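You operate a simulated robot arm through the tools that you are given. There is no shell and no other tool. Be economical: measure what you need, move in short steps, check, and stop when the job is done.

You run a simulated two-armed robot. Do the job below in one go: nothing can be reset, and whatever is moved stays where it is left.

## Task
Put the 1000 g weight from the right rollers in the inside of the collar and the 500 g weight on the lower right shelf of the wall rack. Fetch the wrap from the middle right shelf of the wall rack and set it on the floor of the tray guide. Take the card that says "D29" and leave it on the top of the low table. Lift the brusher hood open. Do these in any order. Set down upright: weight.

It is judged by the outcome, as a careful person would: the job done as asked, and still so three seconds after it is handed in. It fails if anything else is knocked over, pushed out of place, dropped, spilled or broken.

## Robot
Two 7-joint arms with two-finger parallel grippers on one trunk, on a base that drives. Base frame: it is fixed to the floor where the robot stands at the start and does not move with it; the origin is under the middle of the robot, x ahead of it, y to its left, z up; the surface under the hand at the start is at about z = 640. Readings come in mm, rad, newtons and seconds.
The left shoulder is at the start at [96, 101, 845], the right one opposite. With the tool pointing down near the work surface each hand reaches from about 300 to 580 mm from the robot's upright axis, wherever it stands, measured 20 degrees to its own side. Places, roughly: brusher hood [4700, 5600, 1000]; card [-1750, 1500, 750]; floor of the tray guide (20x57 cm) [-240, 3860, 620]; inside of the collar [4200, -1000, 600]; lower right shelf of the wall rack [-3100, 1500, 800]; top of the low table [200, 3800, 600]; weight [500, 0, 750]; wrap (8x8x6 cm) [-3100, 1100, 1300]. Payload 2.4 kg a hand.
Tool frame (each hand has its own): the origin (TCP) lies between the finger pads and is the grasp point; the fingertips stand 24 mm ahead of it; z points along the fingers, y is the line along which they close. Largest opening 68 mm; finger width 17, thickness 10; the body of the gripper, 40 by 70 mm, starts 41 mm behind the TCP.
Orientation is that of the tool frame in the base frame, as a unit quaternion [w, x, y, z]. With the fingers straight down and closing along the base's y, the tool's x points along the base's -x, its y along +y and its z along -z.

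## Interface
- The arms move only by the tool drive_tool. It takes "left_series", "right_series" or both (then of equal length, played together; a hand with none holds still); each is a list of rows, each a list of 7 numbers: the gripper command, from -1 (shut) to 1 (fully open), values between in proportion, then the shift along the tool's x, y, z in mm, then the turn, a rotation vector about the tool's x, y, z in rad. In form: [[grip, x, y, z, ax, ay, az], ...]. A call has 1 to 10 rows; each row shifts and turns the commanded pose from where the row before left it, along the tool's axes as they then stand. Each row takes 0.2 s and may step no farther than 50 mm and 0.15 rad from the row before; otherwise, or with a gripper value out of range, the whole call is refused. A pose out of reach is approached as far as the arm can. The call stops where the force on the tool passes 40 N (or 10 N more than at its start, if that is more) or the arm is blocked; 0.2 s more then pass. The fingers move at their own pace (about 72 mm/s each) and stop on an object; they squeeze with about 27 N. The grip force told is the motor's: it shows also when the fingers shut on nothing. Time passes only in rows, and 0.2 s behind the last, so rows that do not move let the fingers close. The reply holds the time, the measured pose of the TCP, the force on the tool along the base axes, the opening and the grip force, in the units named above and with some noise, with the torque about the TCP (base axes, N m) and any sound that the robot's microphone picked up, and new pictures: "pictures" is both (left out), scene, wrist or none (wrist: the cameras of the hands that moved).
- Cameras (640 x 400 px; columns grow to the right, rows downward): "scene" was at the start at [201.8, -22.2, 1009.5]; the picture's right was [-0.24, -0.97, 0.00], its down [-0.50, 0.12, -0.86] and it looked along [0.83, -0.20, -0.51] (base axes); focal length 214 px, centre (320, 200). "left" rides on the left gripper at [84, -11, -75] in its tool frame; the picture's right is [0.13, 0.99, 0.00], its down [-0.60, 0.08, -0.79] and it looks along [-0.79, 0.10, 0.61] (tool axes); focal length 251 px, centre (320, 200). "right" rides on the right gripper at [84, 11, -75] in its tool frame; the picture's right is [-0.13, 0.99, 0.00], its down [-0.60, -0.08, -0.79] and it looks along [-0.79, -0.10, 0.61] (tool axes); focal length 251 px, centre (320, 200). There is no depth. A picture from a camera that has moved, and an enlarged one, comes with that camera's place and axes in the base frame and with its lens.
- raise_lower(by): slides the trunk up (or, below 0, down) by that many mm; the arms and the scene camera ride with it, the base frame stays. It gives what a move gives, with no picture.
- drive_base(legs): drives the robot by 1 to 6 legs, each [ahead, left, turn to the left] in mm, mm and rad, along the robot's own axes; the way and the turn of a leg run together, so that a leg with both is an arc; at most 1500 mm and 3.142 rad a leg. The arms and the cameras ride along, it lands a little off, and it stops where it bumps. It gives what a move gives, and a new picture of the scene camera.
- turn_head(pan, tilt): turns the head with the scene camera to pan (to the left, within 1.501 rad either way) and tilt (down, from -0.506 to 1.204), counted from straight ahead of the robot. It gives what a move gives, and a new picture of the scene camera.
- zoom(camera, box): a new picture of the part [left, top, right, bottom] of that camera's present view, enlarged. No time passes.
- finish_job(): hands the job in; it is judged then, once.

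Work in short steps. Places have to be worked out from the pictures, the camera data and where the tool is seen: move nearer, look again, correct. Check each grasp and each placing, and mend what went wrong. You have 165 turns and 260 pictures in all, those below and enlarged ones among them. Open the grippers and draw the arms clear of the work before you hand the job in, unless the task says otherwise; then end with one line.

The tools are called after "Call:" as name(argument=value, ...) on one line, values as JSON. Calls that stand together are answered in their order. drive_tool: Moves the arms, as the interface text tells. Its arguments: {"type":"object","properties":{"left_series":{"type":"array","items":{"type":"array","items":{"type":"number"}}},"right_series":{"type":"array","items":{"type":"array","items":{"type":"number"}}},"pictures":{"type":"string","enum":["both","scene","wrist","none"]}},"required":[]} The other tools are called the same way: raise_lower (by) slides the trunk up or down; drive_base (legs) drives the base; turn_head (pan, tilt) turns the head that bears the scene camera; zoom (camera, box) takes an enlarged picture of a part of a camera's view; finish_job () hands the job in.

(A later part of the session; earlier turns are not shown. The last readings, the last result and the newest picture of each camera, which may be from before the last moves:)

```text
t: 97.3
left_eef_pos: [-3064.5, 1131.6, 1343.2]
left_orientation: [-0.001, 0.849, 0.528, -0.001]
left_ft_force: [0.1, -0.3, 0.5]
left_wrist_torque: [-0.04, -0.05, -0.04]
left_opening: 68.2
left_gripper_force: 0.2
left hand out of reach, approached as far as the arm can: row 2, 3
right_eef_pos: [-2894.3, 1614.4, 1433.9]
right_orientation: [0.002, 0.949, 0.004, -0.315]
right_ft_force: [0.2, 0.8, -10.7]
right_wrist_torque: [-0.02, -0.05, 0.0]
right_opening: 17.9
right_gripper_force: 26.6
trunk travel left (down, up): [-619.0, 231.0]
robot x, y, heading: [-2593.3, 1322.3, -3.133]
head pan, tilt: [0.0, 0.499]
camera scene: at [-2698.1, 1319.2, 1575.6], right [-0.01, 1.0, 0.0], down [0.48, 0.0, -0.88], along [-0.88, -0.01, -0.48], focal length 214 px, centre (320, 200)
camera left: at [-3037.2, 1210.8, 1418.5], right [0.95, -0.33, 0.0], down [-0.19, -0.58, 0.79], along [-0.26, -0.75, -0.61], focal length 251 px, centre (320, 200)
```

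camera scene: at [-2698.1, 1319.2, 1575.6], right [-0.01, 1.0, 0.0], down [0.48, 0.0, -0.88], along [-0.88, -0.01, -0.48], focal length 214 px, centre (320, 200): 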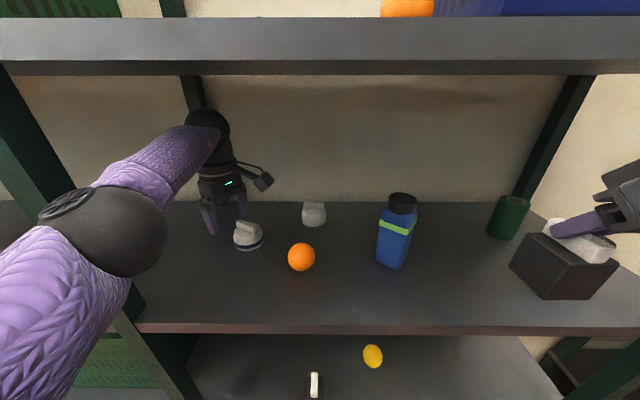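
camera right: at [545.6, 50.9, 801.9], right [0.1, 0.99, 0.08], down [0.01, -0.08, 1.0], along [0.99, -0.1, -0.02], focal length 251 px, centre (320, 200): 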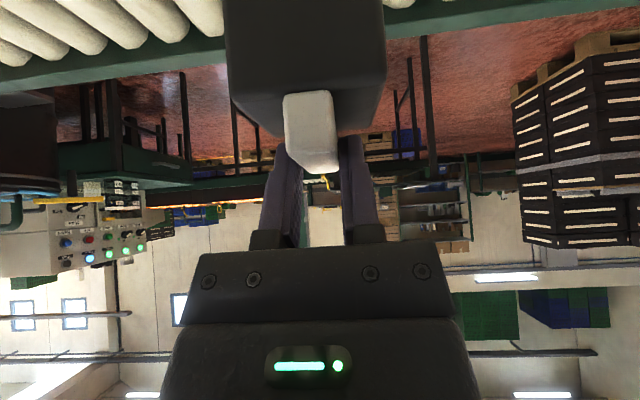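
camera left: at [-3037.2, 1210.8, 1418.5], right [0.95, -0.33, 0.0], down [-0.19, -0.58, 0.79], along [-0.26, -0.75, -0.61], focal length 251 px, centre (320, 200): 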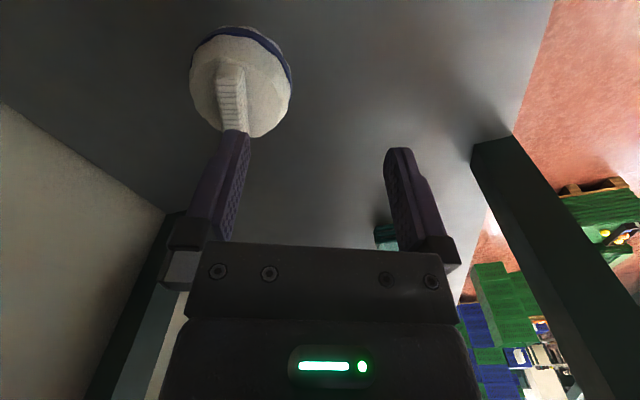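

Short by ~70 mm. I'll lower the right hand a bit (away from the top shelf), and edge the base 60 forward; body clearance to the rack is ~100.

Call:
drive_tool(right_series=[[-1, 18, 0, 24, 0, 0, 0], [-1, 18, 0, 24, 0, 0, 0], [-1, 0, 0, 0, 0, 0, 0]], left_series=[[1, 0, 0, 0, 0, 0, 0], [1, 0, 0, 0, 0, 0, 0], [1, 0, 0, 0, 0, 0, 0]], pictures="none")

Call:
drive_base(legs=[[55, 0, 0]])

Call:
drive_tool(left_series=[[1, 0, 0, 15, 0, 0, 0], [1, 0, 0, 15, 0, 0, 0], [1, 0, 0, 0, 0, 0, 0]], pictures="both")

```text
t: 98.1
left_eef_pos: [-3063.6, 1131.3, 1344.0]
left_orientation: [-0.001, 0.85, 0.527, -0.001]
left_ft_force: [-0.2, 0.6, 0.6]
left_wrist_torque: [0.01, 0.02, 0.0]
left_opening: 68.0
left_gripper_force: 0.1
right_eef_pos: [-2893.4, 1616.6, 1374.8]
right_orientation: [0.001, 0.949, 0.003, -0.316]
right_ft_force: [-0.6, 0.6, -10.4]
right_wrist_torque: [0.0, -0.02, -0.03]
right_opening: 17.8
right_gripper_force: 27.2
trunk travel left (down, up): [-619.0, 231.0]
robot x, y, heading: [-2595.1, 1320.0, -3.132]
head pan, tilt: [0.0, 0.499]
```

```text
t: 99.0
left_eef_pos: [-3119.3, 1131.3, 1342.8]
left_orientation: [0.0, 0.85, 0.527, -0.001]
left_ft_force: [-0.2, 0.4, -0.1]
left_wrist_torque: [-0.03, -0.05, 0.02]
left_opening: 67.9
left_gripper_force: 0.0
right_eef_pos: [-2949.3, 1616.2, 1376.1]
right_orientation: [0.001, 0.949, 0.005, -0.315]
right_ft_force: [-1.3, 0.5, -10.0]
right_wrist_torque: [-0.03, 0.0, 0.02]
right_opening: 18.1
right_gripper_force: 26.7
trunk travel left (down, up): [-619.0, 231.0]
robot x, y, heading: [-2646.6, 1322.3, -3.135]
head pan, tilt: [0.0, 0.499]
camera scene: at [-2753.8, 1318.8, 1575.4], right [-0.01, 1.0, 0.0], down [0.48, 0.0, -0.88], along [-0.88, -0.01, -0.48], focal length 214 px, centre (320, 200)
```

scene: 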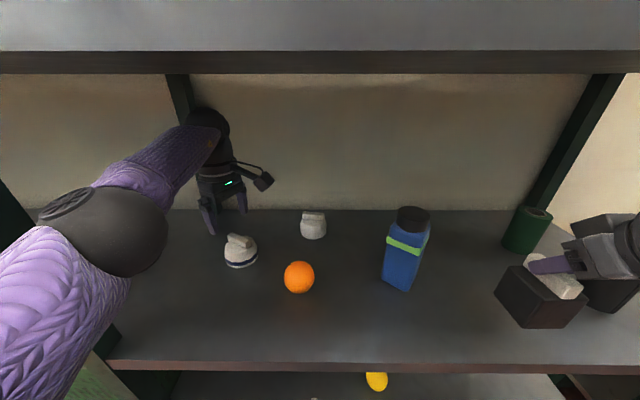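

```text
t: 99.8
left_eef_pos: [-3117.9, 1130.9, 1315.1]
left_orientation: [-0.001, 0.849, 0.528, -0.001]
left_ft_force: [0.1, -1.4, -0.4]
left_wrist_torque: [0.0, 0.02, -0.01]
left_opening: 67.9
left_gripper_force: 0.0
right_eef_pos: [-2948.1, 1616.3, 1375.1]
right_orientation: [0.002, 0.949, 0.004, -0.315]
right_ft_force: [-0.3, -0.3, -9.0]
right_wrist_torque: [0.01, -0.04, -0.04]
right_opening: 17.8
right_gripper_force: 26.9
trunk travel left (down, up): [-619.0, 231.0]
robot x, y, heading: [-2648.4, 1320.5, -3.128]
head pan, tilt: [0.0, 0.499]
camera scene: at [-2751.5, 1318.8, 1575.6], right [-0.01, 1.0, 0.0], down [0.48, 0.0, -0.88], along [-0.88, -0.01, -0.48], focal length 214 px, centre (320, 200)
camera left: at [-3090.6, 1210.2, 1388.9], right [0.95, -0.32, 0.0], down [-0.19, -0.58, 0.79], along [-0.26, -0.75, -0.61], focal length 251 px, centre (320, 200)
```

scene: 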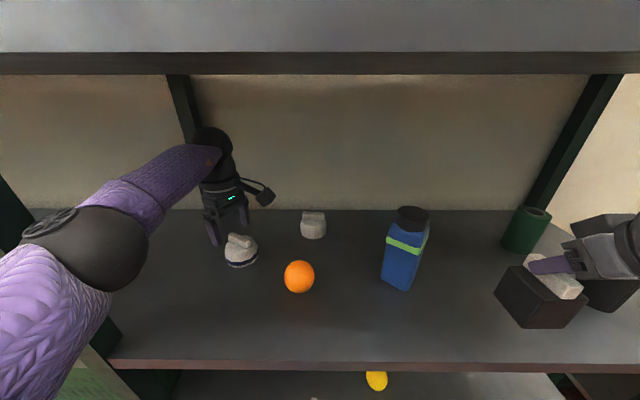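
left: 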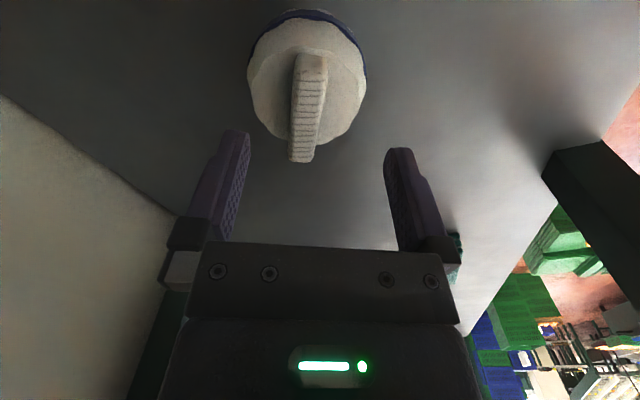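

Ridge top centre is about (-3124, 1140, 1265). Fine-centering and descending to TCP z≈1264.

Call:
drive_tool(left_series=[[1, 5, -8, 10, 0, 0, 0], [1, 0, 0, 20, 0, 0, 0], [1, 0, 0, 20, 0, 0, 0], [1, 0, 0, 0, 0, 0, 0]], pictures="wrist")

```text
t: 100.6
left_eef_pos: [-3124.1, 1138.9, 1278.0]
left_orientation: [-0.008, 0.85, 0.527, -0.008]
left_ft_force: [5.0, 1.6, 17.4]
left_wrist_torque: [0.29, 0.29, -0.08]
left_opening: 68.0
left_gripper_force: 0.0
right_eef_pos: [-2945.1, 1617.4, 1374.7]
right_orientation: [0.001, 0.95, 0.005, -0.313]
right_ft_force: [-1.0, 0.2, -10.6]
right_wrist_torque: [0.0, -0.03, -0.01]
right_opening: 17.9
right_gripper_force: 26.8
trunk travel left (down, up): [-619.0, 231.0]
robot x, y, heading: [-2644.5, 1320.5, -3.132]
head pan, tilt: [0.0, 0.499]
stopped in row 3 (left hand): the force on the tool passed its limit at 58 N (the readings are from after the stop); the commanded pose is now the measured one
camera left: at [-3095.2, 1217.7, 1353.1], right [0.95, -0.33, -0.02], down [-0.18, -0.58, 0.79], along [-0.27, -0.75, -0.61], focal length 251 px, centre (320, 200)
```

left: 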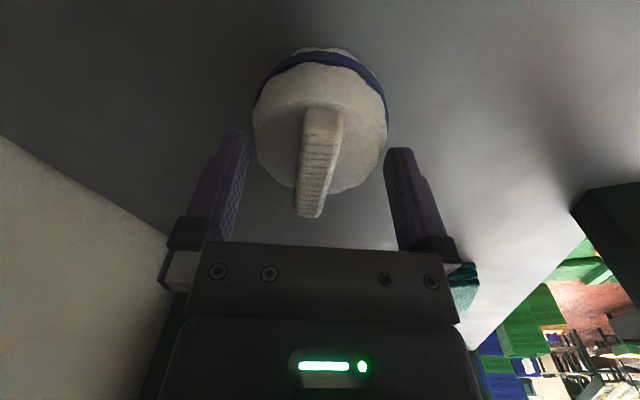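

Contact occurred earlier than expected. Looking closer at what touches.

Call:
zoom(camera="scene", box=[140, 110, 340, 300])

Call:
zoom(camera="left", box=[180, 20, 460, 260])

```text
2.11 times, centred on (240, 205) of scene
camera zoom: at [-2749.6, 1319.2, 1575.9], right [-0.01, 1.0, 0.0], down [0.48, 0.0, -0.88], along [-0.88, -0.01, -0.48], focal length 452 px, centre (488, 190)
```

zoom: 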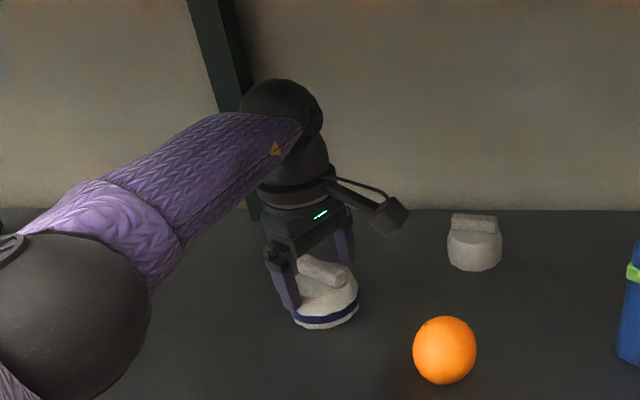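

```text
1.67 times, centred on (320, 140) of left
camera zoom: at [-3095.2, 1217.7, 1353.1], right [0.95, -0.33, -0.02], down [-0.18, -0.58, 0.79], along [-0.27, -0.75, -0.61], focal length 419 px, centre (320, 300)
```

zoom: 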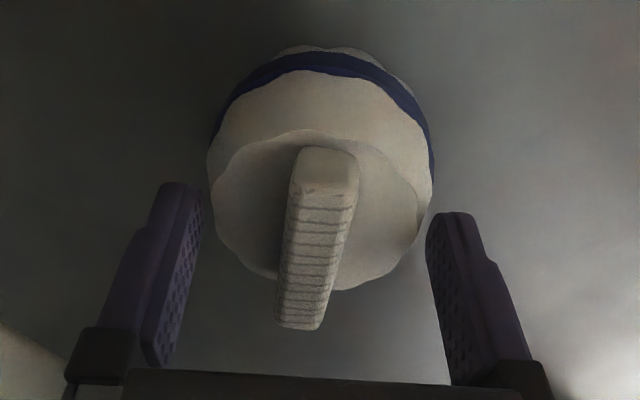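

The fingers straddle the ridge and rest on the dome's flanks; rising 4 mm and closing on the ridge.

Call:
drive_tool(left_series=[[1, 0, 0, -5, 0, 0, 0], [-1, 0, 0, 0, 0, 0, 0], [-1, 0, 0, 0, 0, 0, 0], [-1, 0, 0, 0, 0, 0, 0], [-1, 0, 0, 0, 0, 0, 0]], pictures="wrist")

```text
t: 101.8
left_eef_pos: [-3125.9, 1137.8, 1281.3]
left_orientation: [-0.005, 0.85, 0.527, -0.007]
left_ft_force: [0.4, -0.4, -1.6]
left_wrist_torque: [0.02, 0.03, -0.03]
left_opening: 63.5
left_gripper_force: 26.9
right_eef_pos: [-2947.5, 1617.8, 1375.7]
right_orientation: [0.001, 0.949, 0.004, -0.315]
right_ft_force: [-0.4, 0.6, -9.9]
right_wrist_torque: [0.01, 0.0, 0.0]
right_opening: 17.9
right_gripper_force: 27.4
trunk travel left (down, up): [-619.0, 231.0]
robot x, y, heading: [-2645.8, 1320.6, -3.138]
head pan, tilt: [0.0, 0.499]
camera left: at [-3097.7, 1216.9, 1356.3], right [0.95, -0.32, -0.02], down [-0.18, -0.58, 0.79], along [-0.27, -0.75, -0.61], focal length 251 px, centre (320, 200)
```

left: 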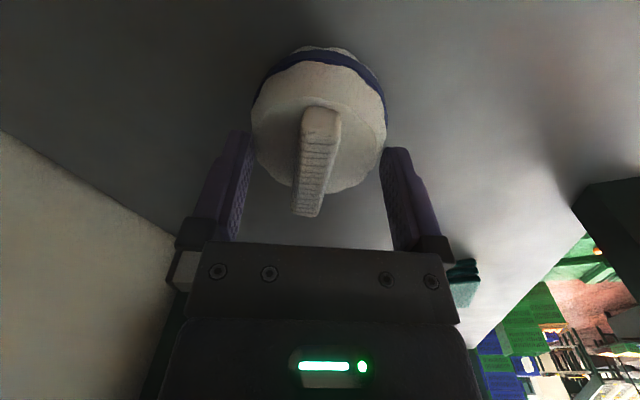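

Closed on the dome (63.5 mm), a sloping grip. Opening, rising 12 mm and closing on the ridge.

Call:
drive_tool(left_series=[[1, 0, 0, 0, 0, 0, 0], [1, 0, 0, -12, 0, 0, 0], [-1, 0, 0, 0, 0, 0, 0], [-1, 0, 0, 0, 0, 0, 0], [-1, 0, 0, 0, 0, 0, 0], [-1, 0, 0, 0, 0, 0, 0]], pictures="wrist")

```text
t: 103.2
left_eef_pos: [-3126.2, 1136.6, 1293.3]
left_orientation: [-0.006, 0.85, 0.527, -0.007]
left_ft_force: [-0.4, 0.7, -0.6]
left_wrist_torque: [-0.01, 0.02, 0.03]
left_opening: 14.1
left_gripper_force: 27.1
right_eef_pos: [-2948.1, 1617.1, 1375.7]
right_orientation: [0.001, 0.949, 0.004, -0.315]
right_ft_force: [0.7, 1.1, -9.2]
right_wrist_torque: [0.0, -0.04, -0.02]
right_opening: 18.0
right_gripper_force: 27.2
trunk travel left (down, up): [-619.0, 231.0]
robot x, y, heading: [-2646.5, 1319.5, -3.137]
head pan, tilt: [0.0, 0.499]
camera left: at [-3097.4, 1216.3, 1368.5], right [0.95, -0.32, -0.02], down [-0.18, -0.58, 0.79], along [-0.27, -0.75, -0.61], focal length 251 px, centre (320, 200)
```

left: 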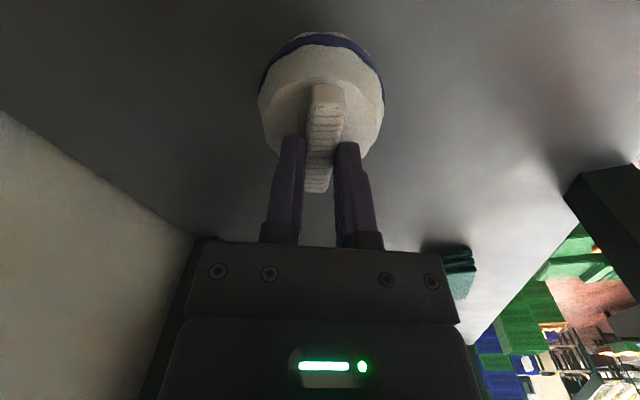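

Ridge gripped (14 mm). Lifting 40 mm to test.

Call:
drive_tool(left_series=[[-1, 0, 0, -15, 0, 0, 0], [-1, 0, 0, -20, 0, 0, 0], [-1, 0, 0, 0, 0, 0, 0]], pictures="both")

```text
t: 104.0
left_eef_pos: [-3123.4, 1135.6, 1327.5]
left_orientation: [-0.007, 0.849, 0.528, -0.008]
left_ft_force: [-0.5, -0.1, -0.4]
left_wrist_torque: [-0.02, 0.02, 0.0]
left_opening: 14.3
left_gripper_force: 26.6
right_eef_pos: [-2948.0, 1615.1, 1375.5]
right_orientation: [0.001, 0.949, 0.004, -0.314]
right_ft_force: [0.1, 0.4, -9.8]
right_wrist_torque: [0.01, -0.02, 0.04]
right_opening: 17.8
right_gripper_force: 26.3
trunk travel left (down, up): [-619.0, 231.0]
robot x, y, heading: [-2647.7, 1321.3, -3.131]
head pan, tilt: [0.0, 0.499]
camera scene: at [-2751.9, 1318.2, 1575.5], right [-0.01, 1.0, 0.0], down [0.48, 0.0, -0.88], along [-0.88, -0.01, -0.48], focal length 214 px, centre (320, 200)
camera left: at [-3096.4, 1215.9, 1402.6], right [0.95, -0.32, -0.02], down [-0.18, -0.58, 0.79], along [-0.27, -0.75, -0.61], focal length 251 px, centre (320, 200)
```

scene: 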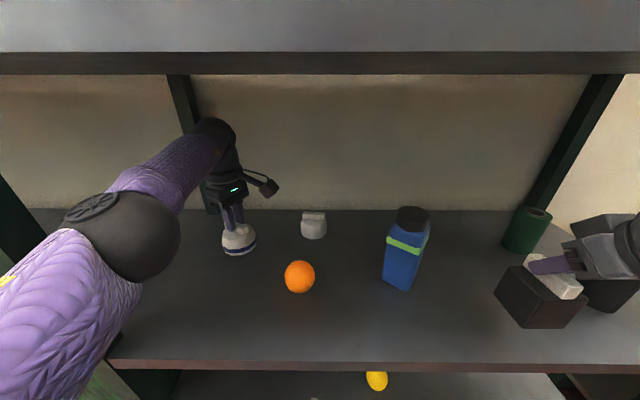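
left: 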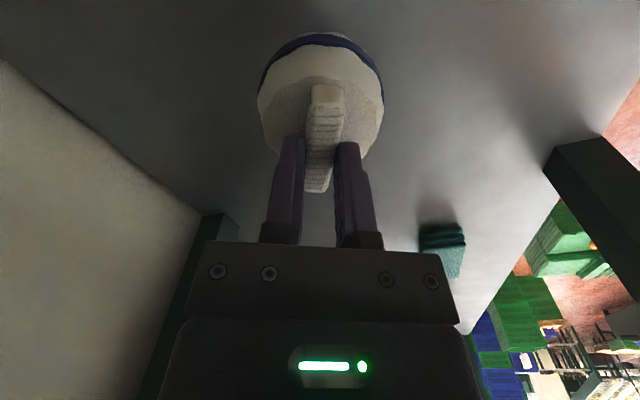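

Wrap is held. Backing out with a slight rightward drift to clear the post.

Call:
drive_base(legs=[[-120, -30, 0], [-300, 0, 0]])

```text
t: 106.9
left_eef_pos: [-2704.0, 1170.5, 1328.2]
left_orientation: [-0.007, 0.849, 0.528, -0.008]
left_ft_force: [0.6, 0.6, 0.0]
left_wrist_torque: [-0.01, 0.02, -0.03]
left_opening: 14.2
left_gripper_force: 26.7
right_eef_pos: [-2527.8, 1649.5, 1377.0]
right_orientation: [0.002, 0.949, 0.005, -0.314]
right_ft_force: [0.7, 0.7, -9.2]
right_wrist_torque: [0.0, -0.06, 0.0]
right_opening: 17.8
right_gripper_force: 26.7
trunk travel left (down, up): [-619.0, 231.0]
robot x, y, heading: [-2225.2, 1355.0, -3.134]
head pan, tilt: [0.0, 0.499]
camera scene: at [-2330.7, 1352.3, 1575.6], right [-0.01, 1.0, 0.0], down [0.48, 0.01, -0.88], along [-0.88, -0.01, -0.48], focal length 214 px, centre (320, 200)
```

scene: 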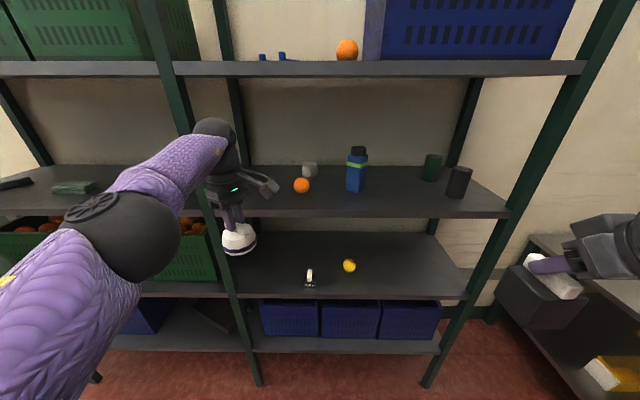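

Clear of the rack. Tucking the left arm in, lowering the trunk, then turning right (to face +y) to find the card.

Call:
drive_tool(left_series=[[-1, 19, 39, 0, 0, 0, 0], [-1, 19, 39, 0, 0, 0, 0], [-1, 16, 32, 0, 0, 0, 0], [-1, 0, 0, 0, 0, 0, 0]], pictures="none")

Call:
raise_lower(by=-255)

Call:
turn_head(pan=-1.2, tilt=0.35)

Call:
drive_base(legs=[[0, 0, -1.3]])

```text
t: 107.9
left_eef_pos: [-2580.2, 1171.6, 1323.4]
left_orientation: [-0.006, 0.848, 0.529, -0.007]
left_ft_force: [0.0, 0.1, 1.0]
left_wrist_torque: [-0.04, 0.01, -0.01]
left_opening: 14.4
left_gripper_force: 26.9
right_eef_pos: [-2529.9, 1649.9, 1374.3]
right_orientation: [0.002, 0.949, 0.006, -0.315]
right_ft_force: [-0.8, 0.3, -9.7]
right_wrist_torque: [0.02, -0.02, 0.01]
right_opening: 18.0
right_gripper_force: 26.8
trunk travel left (down, up): [-619.0, 231.0]
robot x, y, heading: [-2224.9, 1354.1, -3.13]
head pan, tilt: [0.0, 0.499]
```

```text
t: 110.5
left_eef_pos: [-2582.1, 1170.0, 1071.9]
left_orientation: [-0.007, 0.848, 0.53, -0.007]
left_ft_force: [-0.1, 1.7, -0.3]
left_wrist_torque: [-0.01, 0.01, -0.01]
left_opening: 14.3
left_gripper_force: 26.7
right_eef_pos: [-2528.4, 1648.9, 1120.4]
right_orientation: [0.002, 0.949, 0.006, -0.315]
right_ft_force: [-0.3, -0.1, -9.7]
right_wrist_torque: [-0.03, -0.03, -0.02]
right_opening: 17.9
right_gripper_force: 27.3
trunk travel left (down, up): [-364.0, 486.0]
robot x, y, heading: [-2224.7, 1354.1, -3.132]
head pan, tilt: [0.0, 0.499]
```

```text
t: 111.9
left_eef_pos: [-2582.0, 1170.4, 1070.7]
left_orientation: [-0.007, 0.849, 0.528, -0.008]
left_ft_force: [-0.1, 0.5, 0.2]
left_wrist_torque: [0.01, 0.0, 0.01]
left_opening: 14.5
left_gripper_force: 27.2
right_eef_pos: [-2528.8, 1649.1, 1121.5]
right_orientation: [0.002, 0.949, 0.006, -0.315]
right_ft_force: [0.3, -1.1, -9.4]
right_wrist_torque: [0.01, -0.03, 0.01]
right_opening: 17.7
right_gripper_force: 27.2
trunk travel left (down, up): [-364.0, 486.0]
robot x, y, heading: [-2225.1, 1357.0, -3.131]
head pan, tilt: [-1.201, 0.351]
camera scene: at [-2299.0, 1439.3, 1333.2], right [0.93, 0.37, 0.0], down [0.13, -0.32, -0.94], along [-0.35, 0.87, -0.34], focal length 214 px, centre (320, 200)
```

scene: 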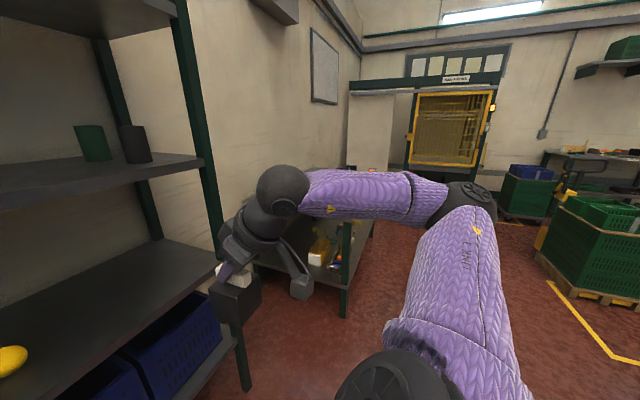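

```text
t: 115.5
left_eef_pos: [-2506.1, 1640.9, 1070.1]
left_orientation: [-0.009, 0.997, -0.081, -0.002]
left_ft_force: [0.6, -0.2, 0.2]
left_wrist_torque: [0.0, 0.01, 0.01]
left_opening: 14.2
left_gripper_force: 27.1
right_eef_pos: [-2030.1, 1728.4, 1120.7]
right_orientation: [-0.186, 0.766, -0.561, -0.254]
right_ft_force: [0.5, -0.5, -9.9]
right_wrist_torque: [-0.05, -0.02, 0.01]
right_opening: 17.9
right_gripper_force: 27.0
trunk travel left (down, up): [-364.0, 486.0]
robot x, y, heading: [-2225.4, 1355.5, 1.877]
head pan, tilt: [-1.201, 0.351]
camera scene: at [-2164.8, 1447.1, 1333.2], right [0.63, -0.78, 0.0], down [-0.27, -0.22, -0.94], along [0.73, 0.59, -0.34], focal length 214 px, centre (320, 200)
```

scene: 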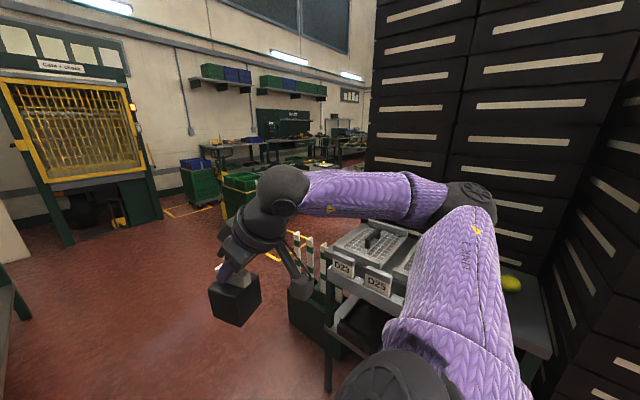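

A trolley holds cards (D23, D25…). I'll back off west a bit and turn to face it (heading 0).

Call:
drive_base(legs=[[0, 200, 0], [0, 0, -1.87]])

Call:
turn_head(pan=0.0, tilt=0.5)

```text
t: 121.5
left_eef_pos: [-2074.6, 1495.4, 1070.3]
left_orientation: [0.007, -0.552, 0.834, -0.006]
left_ft_force: [0.2, -0.9, -0.3]
left_wrist_torque: [-0.03, 0.0, 0.0]
left_opening: 14.4
left_gripper_force: 27.3
right_eef_pos: [-2100.2, 1013.5, 1120.6]
right_orientation: [0.314, -0.031, 0.949, 0.01]
right_ft_force: [0.4, -0.2, -10.8]
right_wrist_torque: [0.0, 0.12, 0.01]
right_opening: 17.9
right_gripper_force: 26.7
trunk travel left (down, up): [-364.0, 486.0]
robot x, y, heading: [-2416.8, 1289.8, 0.07]
head pan, tilt: [-1.201, 0.351]
camera scene: at [-2343.2, 1208.6, 1333.2], right [-0.91, -0.42, 0.0], down [-0.15, 0.31, -0.94], along [0.4, -0.85, -0.34], focal length 214 px, centre (320, 200)
```

scene: 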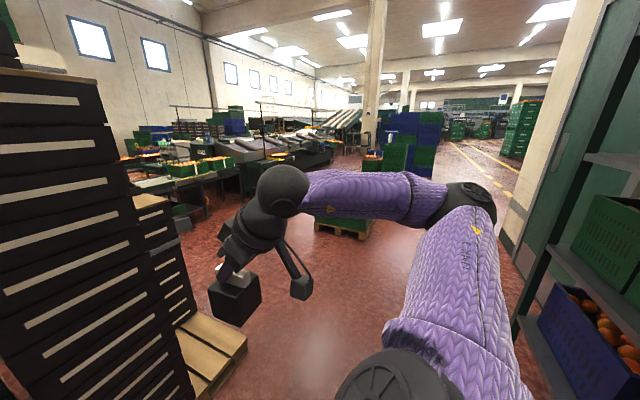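

```text
t: 122.9
left_eef_pos: [-2073.9, 1496.9, 1069.8]
left_orientation: [0.006, -0.552, 0.833, -0.006]
left_ft_force: [-0.1, -0.6, 0.6]
left_wrist_torque: [0.0, -0.01, -0.01]
left_opening: 14.2
left_gripper_force: 27.3
right_eef_pos: [-2101.0, 1013.7, 1119.7]
right_orientation: [0.315, -0.031, 0.949, 0.01]
right_ft_force: [-0.9, -0.4, -9.8]
right_wrist_torque: [0.01, 0.07, 0.02]
right_opening: 17.9
right_gripper_force: 26.9
trunk travel left (down, up): [-364.0, 486.0]
robot x, y, heading: [-2420.9, 1293.7, 0.066]
head pan, tilt: [0.0, 0.499]
camera scene: at [-2291.8, 1299.0, 1319.5], right [0.07, -1.0, 0.0], down [-0.48, -0.03, -0.88], along [0.88, 0.06, -0.48], focal length 214 px, centre (320, 200)
```

scene: 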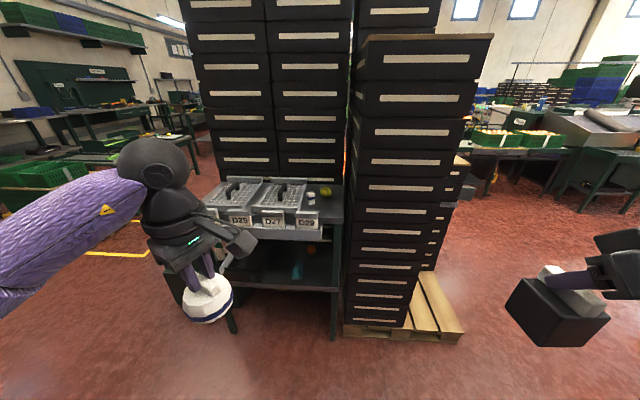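

Call:
zoom(camera="scene", box=[180, 160, 360, 272])

```text
3.56 times, centred on (270, 216) of scene
camera zoom: at [-2291.8, 1299.0, 1319.5], right [0.07, -1.0, 0.0], down [-0.48, -0.03, -0.88], along [0.88, 0.06, -0.48], focal length 763 px, centre (498, 143)
```

zoom: 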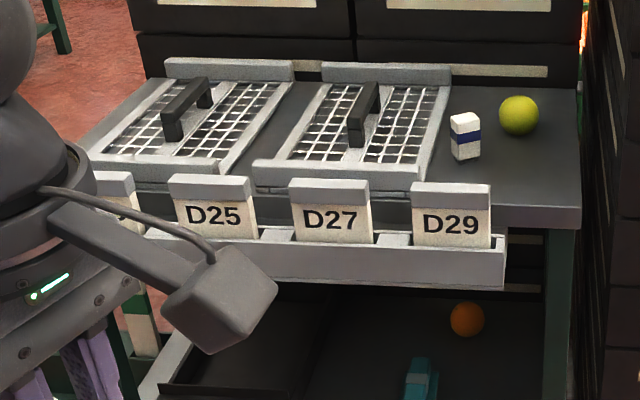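

The D29 card stands in a rail on the trolley front, but both hands are full. I'll deliver the wrap first (tray guide at [-240, 3860]) and come back. Driving north for a look.

Call:
drive_base(legs=[[0, 0, 1.5], [1300, 0, 0], [0, 0, -0.75]])

Call:
turn_head(pan=-0.3, tilt=0.3)

```text
t: 132.4
left_eef_pos: [-2576.8, 2808.7, 1070.6]
left_orientation: [-0.01, 0.981, -0.196, -0.001]
left_ft_force: [0.2, 0.1, -1.0]
left_wrist_torque: [0.01, -0.03, -0.01]
left_opening: 14.1
left_gripper_force: 27.3
right_eef_pos: [-2094.8, 2786.0, 1119.6]
right_orientation: [-0.212, 0.697, -0.646, -0.229]
right_ft_force: [-1.0, -0.2, -11.2]
right_wrist_torque: [-0.05, 0.0, 0.0]
right_opening: 18.0
right_gripper_force: 26.6
trunk travel left (down, up): [-364.0, 486.0]
robot x, y, heading: [-2367.9, 2465.6, 1.646]
head pan, tilt: [0.0, 0.499]
stopped in leg 2: the robot was blocked; the commanded pose is now the measured one
camera scene: at [-2380.3, 2592.5, 1319.5], right [1.0, 0.07, 0.0], down [0.04, -0.48, -0.88], along [-0.07, 0.88, -0.48], focal length 214 px, centre (320, 200)
```

scene: 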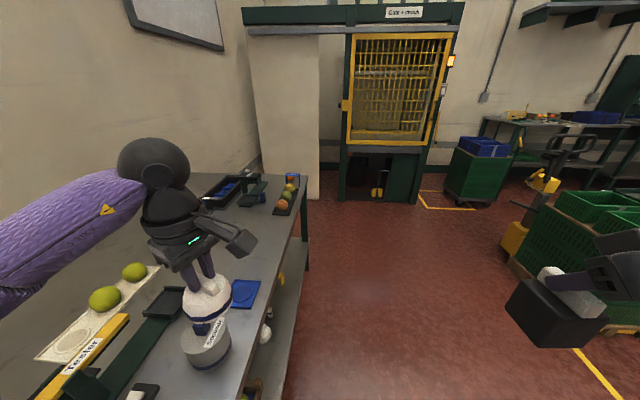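

```text
t: 133.2
left_eef_pos: [-2575.8, 2809.5, 1070.7]
left_orientation: [-0.01, 0.981, -0.196, -0.001]
left_ft_force: [0.7, 0.1, -0.1]
left_wrist_torque: [0.01, 0.01, 0.01]
left_opening: 14.1
left_gripper_force: 26.6
right_eef_pos: [-2093.4, 2785.6, 1119.7]
right_orientation: [-0.214, 0.696, -0.646, -0.23]
right_ft_force: [-0.1, -0.4, -10.4]
right_wrist_torque: [-0.01, -0.03, 0.04]
right_opening: 17.9
right_gripper_force: 27.0
trunk travel left (down, up): [-364.0, 486.0]
robot x, y, heading: [-2373.5, 2460.3, 1.646]
head pan, tilt: [-0.3, 0.3]
camera scene: at [-2352.4, 2593.2, 1337.8], right [0.97, -0.22, 0.0], down [-0.07, -0.29, -0.95], along [0.21, 0.93, -0.3], focal length 214 px, centre (320, 200)
```

scene: 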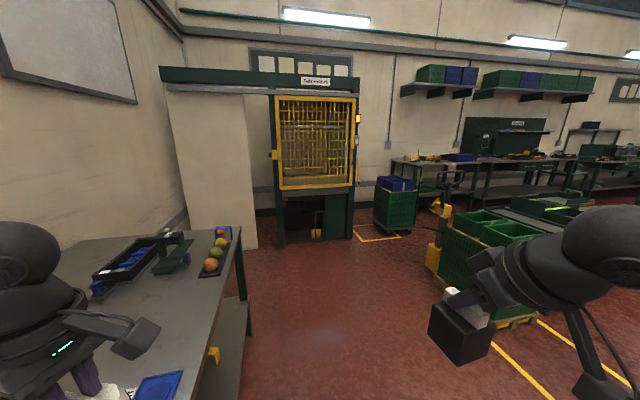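

The base touched the long table; nothing seems disturbed. Zooming toward the low-table area.

Call:
zoom(camera="scene", box=[380, 130, 640, 292])

Call:
drive_base(legs=[[-100, 0, 0], [0, -600, 0]])

```text
2.46 times, centred on (510, 211) of scene
camera zoom: at [-2352.4, 2593.2, 1337.8], right [0.97, -0.22, 0.0], down [-0.07, -0.29, -0.95], along [0.21, 0.93, -0.3], focal length 528 px, centre (-148, 173)
```

zoom: 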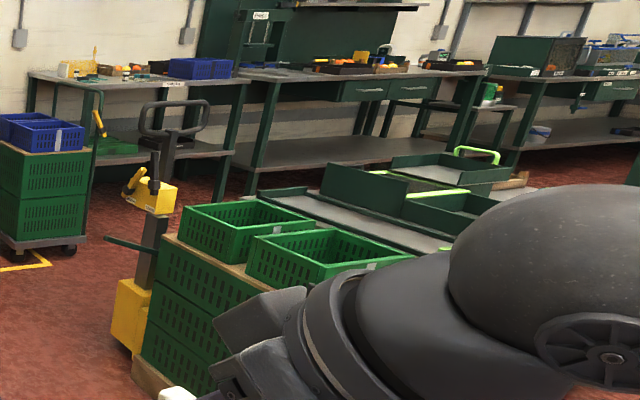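

```text
t: 137.3
left_eef_pos: [-1980.7, 2749.5, 1070.0]
left_orientation: [-0.009, 0.979, -0.202, -0.001]
left_ft_force: [-0.2, -0.8, -0.3]
left_wrist_torque: [0.02, -0.01, 0.01]
left_opening: 14.6
left_gripper_force: 27.3
right_eef_pos: [-1498.6, 2720.3, 1119.9]
right_orientation: [-0.215, 0.691, -0.651, -0.228]
right_ft_force: [1.0, 0.1, -9.8]
right_wrist_torque: [-0.01, 0.0, 0.03]
right_opening: 17.8
right_gripper_force: 26.6
trunk travel left (down, up): [-364.0, 486.0]
robot x, y, heading: [-1777.8, 2406.4, 1.634]
head pan, tilt: [-0.3, 0.3]
camera scene: at [-1760.0, 2531.8, 1337.9], right [0.97, -0.24, 0.0], down [-0.07, -0.29, -0.95], along [0.23, 0.93, -0.3], focal length 214 px, centre (320, 200)
```

scene: 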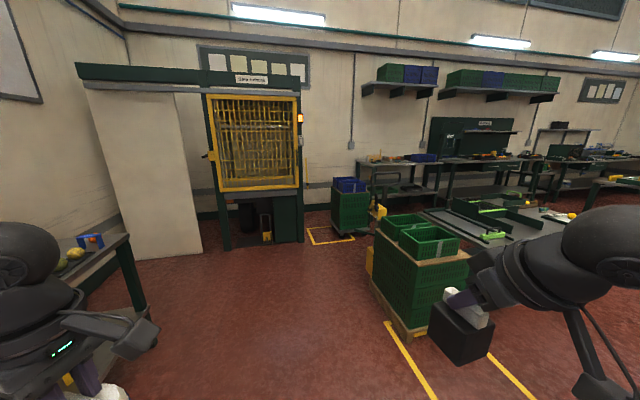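

Corridor along y≈2700 is open. Turning east and driving to x≈-200, then facing the low table.

Call:
drive_base(legs=[[250, 0, 0], [0, 0, -1.63], [1450, 0, 0], [0, 0, 1.57]])

Call:
turn_head(pan=0.0, tilt=0.45)

```text
t: 153.8
left_eef_pos: [-523.3, 2993.8, 1070.2]
left_orientation: [-0.01, 0.972, -0.233, 0.001]
left_ft_force: [0.4, -0.3, -0.4]
left_wrist_torque: [0.04, 0.01, 0.02]
left_opening: 14.1
left_gripper_force: 27.1
right_eef_pos: [-44.8, 2932.4, 1119.8]
right_orientation: [-0.222, 0.671, -0.671, -0.222]
right_ft_force: [-0.2, 0.0, -9.7]
right_wrist_torque: [-0.05, 0.03, 0.05]
right_opening: 17.8
right_gripper_force: 26.9
trunk travel left (down, up): [-364.0, 486.0]
robot x, y, heading: [-345.4, 2638.2, 1.572]
head pan, tilt: [-0.3, 0.3]
camera scene: at [-317.1, 2760.7, 1337.9], right [0.95, -0.3, 0.0], down [-0.09, -0.28, -0.96], along [0.28, 0.91, -0.3], focal length 214 px, centre (320, 200)
```

scene: 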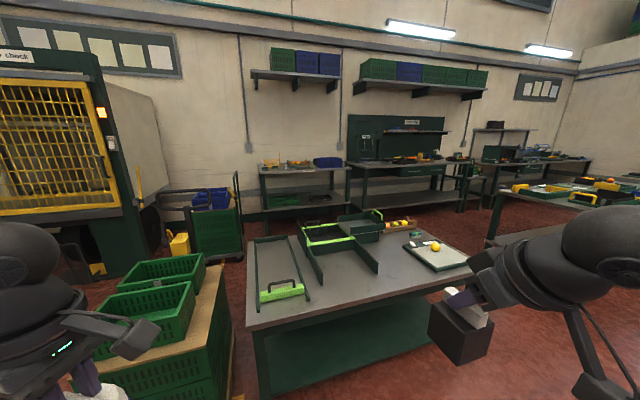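

```text
t: 154.6
left_eef_pos: [-523.9, 2993.0, 1070.2]
left_orientation: [-0.01, 0.973, -0.233, 0.0]
left_ft_force: [-0.2, 0.2, 0.2]
left_wrist_torque: [0.01, 0.0, 0.0]
left_opening: 14.1
left_gripper_force: 27.0
right_eef_pos: [-46.0, 2932.8, 1119.5]
right_orientation: [-0.221, 0.672, -0.671, -0.222]
right_ft_force: [-0.3, -0.9, -11.0]
right_wrist_torque: [-0.04, -0.01, 0.0]
right_opening: 17.6
right_gripper_force: 26.8
trunk travel left (down, up): [-364.0, 486.0]
robot x, y, heading: [-342.8, 2637.4, 1.569]
head pan, tilt: [0.0, 0.45]
camera scene: at [-344.6, 2763.5, 1324.0], right [1.0, 0.0, 0.0], down [0.0, -0.44, -0.9], along [0.0, 0.9, -0.44], focal length 214 px, centre (320, 200)
```

scene: 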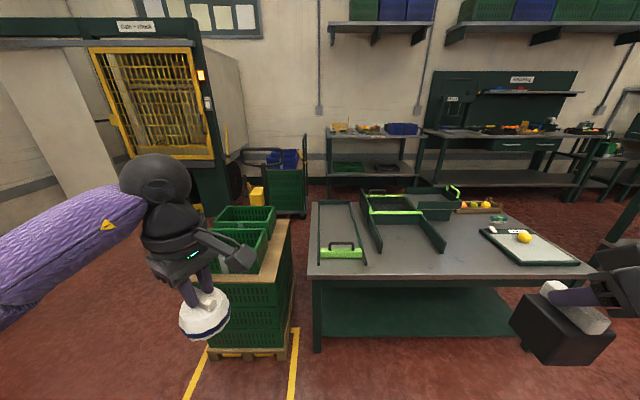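

Call:
zoom(camera="scene", box=[290, 170, 610, 290])

```text
2.00 times, centred on (450, 230) of scene
camera zoom: at [-344.6, 2763.5, 1324.0], right [1.0, 0.0, 0.0], down [0.0, -0.44, -0.9], along [0.0, 0.9, -0.44], focal length 429 px, centre (60, 140)
```

zoom: 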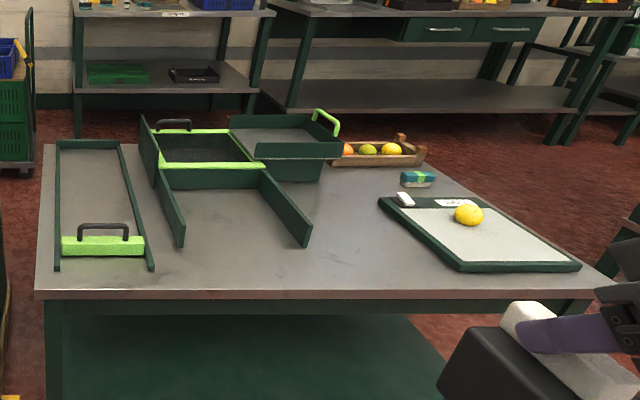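

The tray guide is the left green frame: x≈-356…-133, y≈3540…4150, slider bar at y≈3600. I'll aim the wrap at (-240, 3740). Driving up to the table.

Call:
drive_base(legs=[[0, -240, 0], [510, 0, 0]])

Call:
raise_lower(by=-200)

Call:
turn_head(pan=0.1, tilt=0.8)

```text
t: 159.0
left_eef_pos: [-290.3, 3500.0, 1071.8]
left_orientation: [-0.009, 0.974, -0.228, -0.001]
left_ft_force: [-0.3, 0.2, -0.7]
left_wrist_torque: [0.01, -0.01, -0.04]
left_opening: 14.4
left_gripper_force: 27.1
right_eef_pos: [189.2, 3444.0, 1119.6]
right_orientation: [-0.221, 0.674, -0.668, -0.223]
right_ft_force: [0.3, 1.1, -10.6]
right_wrist_torque: [-0.08, -0.01, -0.01]
right_opening: 18.1
right_gripper_force: 27.0
trunk travel left (down, up): [-364.0, 486.0]
robot x, y, heading: [-108.3, 3139.3, 1.584]
head pan, tilt: [0.0, 0.45]
camera scene: at [-108.7, 3271.9, 1323.9], right [1.0, 0.01, 0.0], down [0.0, -0.44, -0.9], along [-0.01, 0.9, -0.44], focal length 214 px, centre (320, 200)
```

scene: 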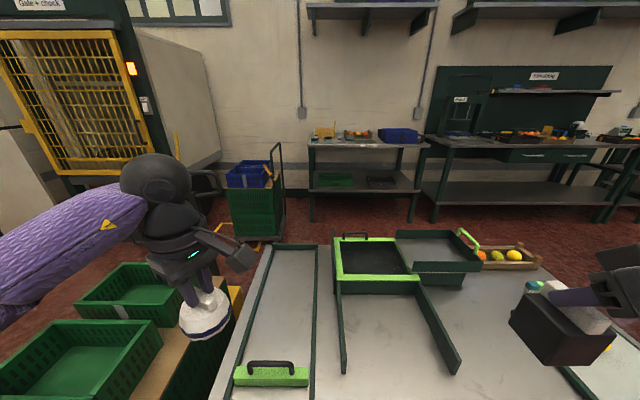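

```text
t: 161.1
left_eef_pos: [-290.7, 3499.3, 870.4]
left_orientation: [-0.01, 0.974, -0.228, -0.001]
left_ft_force: [-0.7, -0.2, -0.1]
left_wrist_torque: [0.01, 0.01, -0.01]
left_opening: 14.5
left_gripper_force: 26.4
right_eef_pos: [188.8, 3442.9, 918.7]
right_orientation: [-0.22, 0.675, -0.668, -0.223]
right_ft_force: [0.1, 0.7, -10.0]
right_wrist_torque: [-0.06, 0.03, 0.02]
right_opening: 17.8
right_gripper_force: 27.1
trunk travel left (down, up): [-164.0, 686.0]
robot x, y, heading: [-109.5, 3144.2, 1.583]
head pan, tilt: [0.0, 0.45]
```

```text
t: 162.0
left_eef_pos: [-289.4, 3499.4, 869.9]
left_orientation: [-0.01, 0.974, -0.228, -0.001]
left_ft_force: [0.3, -0.4, 0.9]
left_wrist_torque: [-0.02, 0.01, 0.01]
left_opening: 14.3
left_gripper_force: 27.1
right_eef_pos: [189.2, 3444.1, 920.5]
right_orientation: [-0.22, 0.675, -0.668, -0.223]
right_ft_force: [0.0, 0.3, -9.3]
right_wrist_torque: [-0.07, -0.02, 0.03]
right_opening: 17.9
right_gripper_force: 27.1
trunk travel left (down, up): [-164.0, 686.0]
robot x, y, heading: [-107.9, 3142.8, 1.578]
head pan, tilt: [0.099, 0.799]
camera scene: at [-117.1, 3305.2, 1090.5], right [0.99, 0.11, 0.0], down [0.08, -0.71, -0.7], along [-0.08, 0.69, -0.72], focal length 214 px, centre (320, 200)
```

scene: 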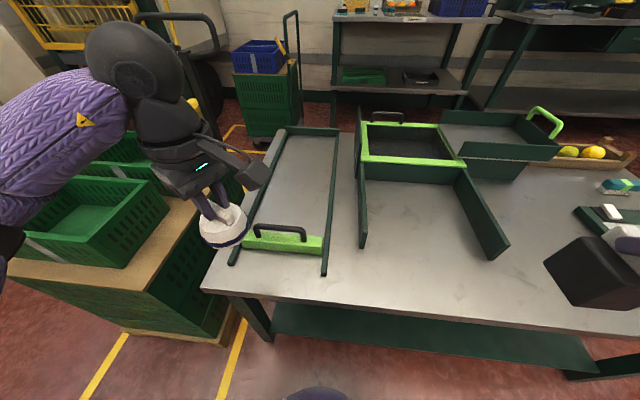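

Target for the wrap: (-248, 3715). Edging the base 50 forward, then moving the left hand over.

Call:
drive_base(legs=[[50, 0, 0]])

Call:
drive_tool(left_series=[[-1, -8, -38, 10, 0, 0, 0], [-1, -8, -38, 10, 0, 0, 0], [-1, -8, -38, 10, 0, 0, 0], [-1, -8, -38, 10, 0, 0, 0], [-1, 0, 0, 0, 0, 0, 0]], pictures="both")

```text
t: 162.9
left_eef_pos: [-291.1, 3550.9, 871.7]
left_orientation: [-0.01, 0.974, -0.228, 0.0]
left_ft_force: [-0.2, 0.5, -0.4]
left_wrist_torque: [0.02, 0.03, -0.01]
left_opening: 14.3
left_gripper_force: 27.0
right_eef_pos: [189.4, 3495.1, 919.8]
right_orientation: [-0.221, 0.675, -0.668, -0.222]
right_ft_force: [0.8, 0.2, -9.9]
right_wrist_torque: [-0.05, -0.05, 0.01]
right_opening: 17.9
right_gripper_force: 27.2
trunk travel left (down, up): [-164.0, 686.0]
robot x, y, heading: [-106.0, 3194.6, 1.581]
head pan, tilt: [0.099, 0.799]
camera scene: at [-117.6, 3356.9, 1090.4], right [0.99, 0.11, 0.0], down [0.08, -0.71, -0.7], along [-0.08, 0.69, -0.72], focal length 214 px, centre (320, 200)
```

scene: 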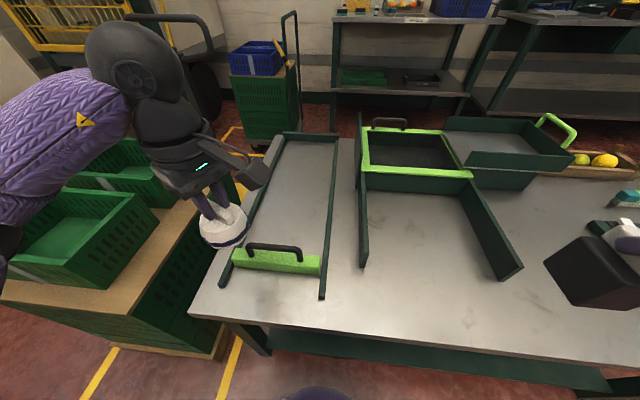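

```text
t: 164.1
left_eef_pos: [-251.6, 3703.1, 828.9]
left_orientation: [-0.01, 0.973, -0.23, -0.001]
left_ft_force: [-0.4, 0.2, -0.3]
left_wrist_torque: [-0.01, 0.04, -0.03]
left_opening: 14.4
left_gripper_force: 27.3
right_eef_pos: [188.1, 3495.1, 919.2]
right_orientation: [-0.22, 0.675, -0.669, -0.222]
right_ft_force: [-0.4, -0.4, -9.6]
right_wrist_torque: [-0.09, 0.0, 0.01]
right_opening: 17.9
right_gripper_force: 27.0
trunk travel left (down, up): [-164.0, 686.0]
robot x, y, heading: [-107.0, 3196.0, 1.574]
head pan, tilt: [0.099, 0.799]
camera scene: at [-117.4, 3357.0, 1090.4], right [0.99, 0.11, 0.0], down [0.08, -0.71, -0.7], along [-0.08, 0.69, -0.72], focal length 214 px, centre (320, 200)
camera left: at [-172.9, 3672.9, 903.7], right [-0.33, -0.94, -0.02], down [-0.58, 0.18, 0.8], along [-0.75, 0.27, -0.61], focal length 251 px, centre (320, 200)
```

scene: 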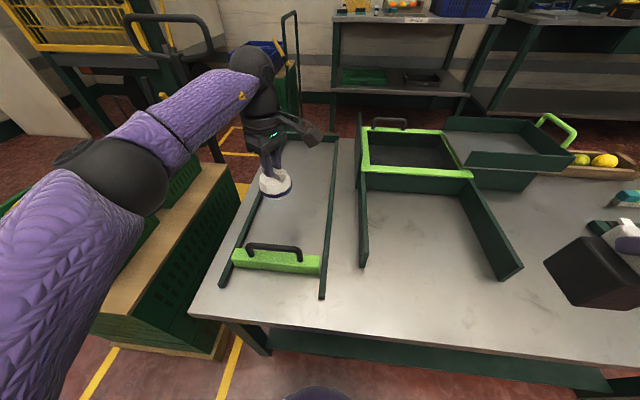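
left: 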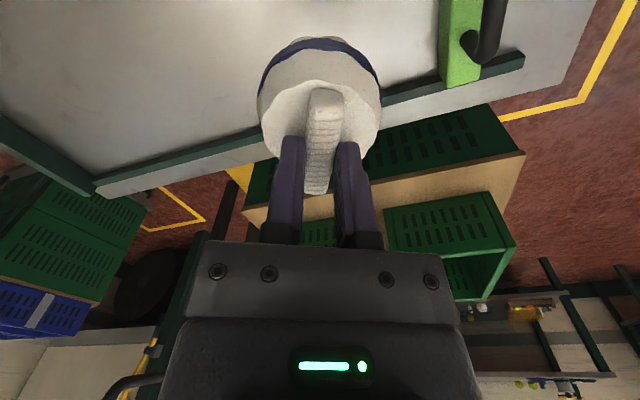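

Over the guide's floor. Lowering.

Call:
drive_tool(left_series=[[-1, 0, 0, 40, 0, 0, 0], [-1, 0, 0, 40, 0, 0, 0], [-1, 0, 0, 20, 0, 0, 0], [-1, 0, 0, 0, 0, 0, 0]], pictures="scene")

```text
t: 165.1
left_eef_pos: [-253.8, 3703.6, 733.3]
left_orientation: [-0.009, 0.974, -0.228, -0.001]
left_ft_force: [-0.2, -0.1, -0.4]
left_wrist_torque: [-0.03, 0.02, 0.04]
left_opening: 14.3
left_gripper_force: 26.8
right_eef_pos: [188.3, 3495.1, 919.0]
right_orientation: [-0.219, 0.675, -0.668, -0.222]
right_ft_force: [0.0, -0.1, -10.2]
right_wrist_torque: [-0.06, 0.0, 0.0]
right_opening: 17.9
right_gripper_force: 26.7
trunk travel left (down, up): [-164.0, 686.0]
robot x, y, heading: [-108.7, 3193.6, 1.579]
head pan, tilt: [0.099, 0.799]
camera scene: at [-117.5, 3356.9, 1090.4], right [0.99, 0.11, 0.0], down [0.08, -0.71, -0.7], along [-0.08, 0.69, -0.72], focal length 214 px, centre (320, 200)
```

scene: 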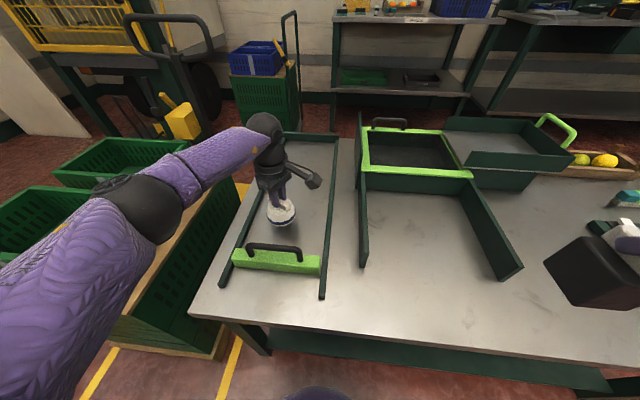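

Call:
drive_tool(left_series=[[-1, 0, 0, 8, 0, 0, 0], [-1, 0, 0, 6, 0, 0, 0], [-1, 0, 0, 4, 0, 0, 0], [-1, 0, 0, 0, 0, 0, 0]], pictures="none")

Call:
drive_tool(left_series=[[-1, 0, 0, 3, 0, 0, 0], [-1, 0, 0, 3, 0, 0, 0], [-1, 0, 0, 0, 0, 0, 0]], pictures="wrist")

```text
t: 166.1
left_eef_pos: [-252.1, 3701.9, 715.6]
left_orientation: [-0.009, 0.973, -0.229, 0.0]
left_ft_force: [0.2, 0.9, -0.3]
left_wrist_torque: [0.02, 0.01, -0.04]
left_opening: 14.4
left_gripper_force: 27.4
right_eef_pos: [189.1, 3495.7, 920.2]
right_orientation: [-0.22, 0.675, -0.669, -0.222]
right_ft_force: [0.8, -0.7, -9.7]
right_wrist_torque: [-0.09, -0.01, 0.0]
right_opening: 17.8
right_gripper_force: 27.0
trunk travel left (down, up): [-164.0, 686.0]
robot x, y, heading: [-108.2, 3196.4, 1.582]
head pan, tilt: [0.099, 0.799]
```

```text
t: 166.9
left_eef_pos: [-250.8, 3704.3, 709.4]
left_orientation: [-0.011, 0.974, -0.228, -0.001]
left_ft_force: [-0.1, -0.1, 0.2]
left_wrist_torque: [-0.02, -0.04, -0.02]
left_opening: 14.1
left_gripper_force: 27.0
right_eef_pos: [189.5, 3495.5, 918.6]
right_orientation: [-0.22, 0.675, -0.668, -0.222]
right_ft_force: [0.5, -0.5, -9.9]
right_wrist_torque: [-0.05, 0.01, -0.01]
right_opening: 17.8
right_gripper_force: 26.8
trunk travel left (down, up): [-164.0, 686.0]
robot x, y, heading: [-104.0, 3194.3, 1.582]
head pan, tilt: [0.099, 0.799]
camera left: at [-171.4, 3674.1, 784.0], right [-0.33, -0.95, -0.02], down [-0.58, 0.18, 0.79], along [-0.75, 0.27, -0.61], focal length 251 px, centre (320, 200)
```

left: 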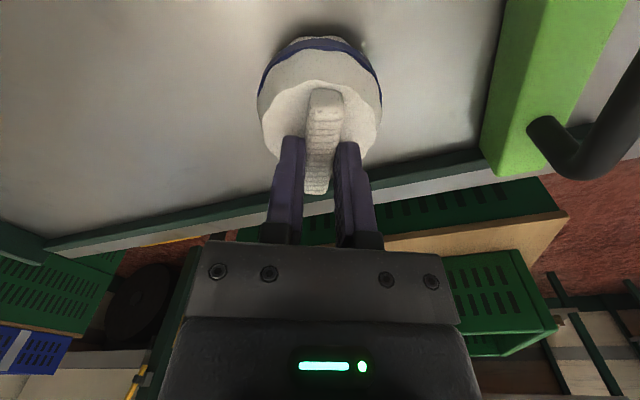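

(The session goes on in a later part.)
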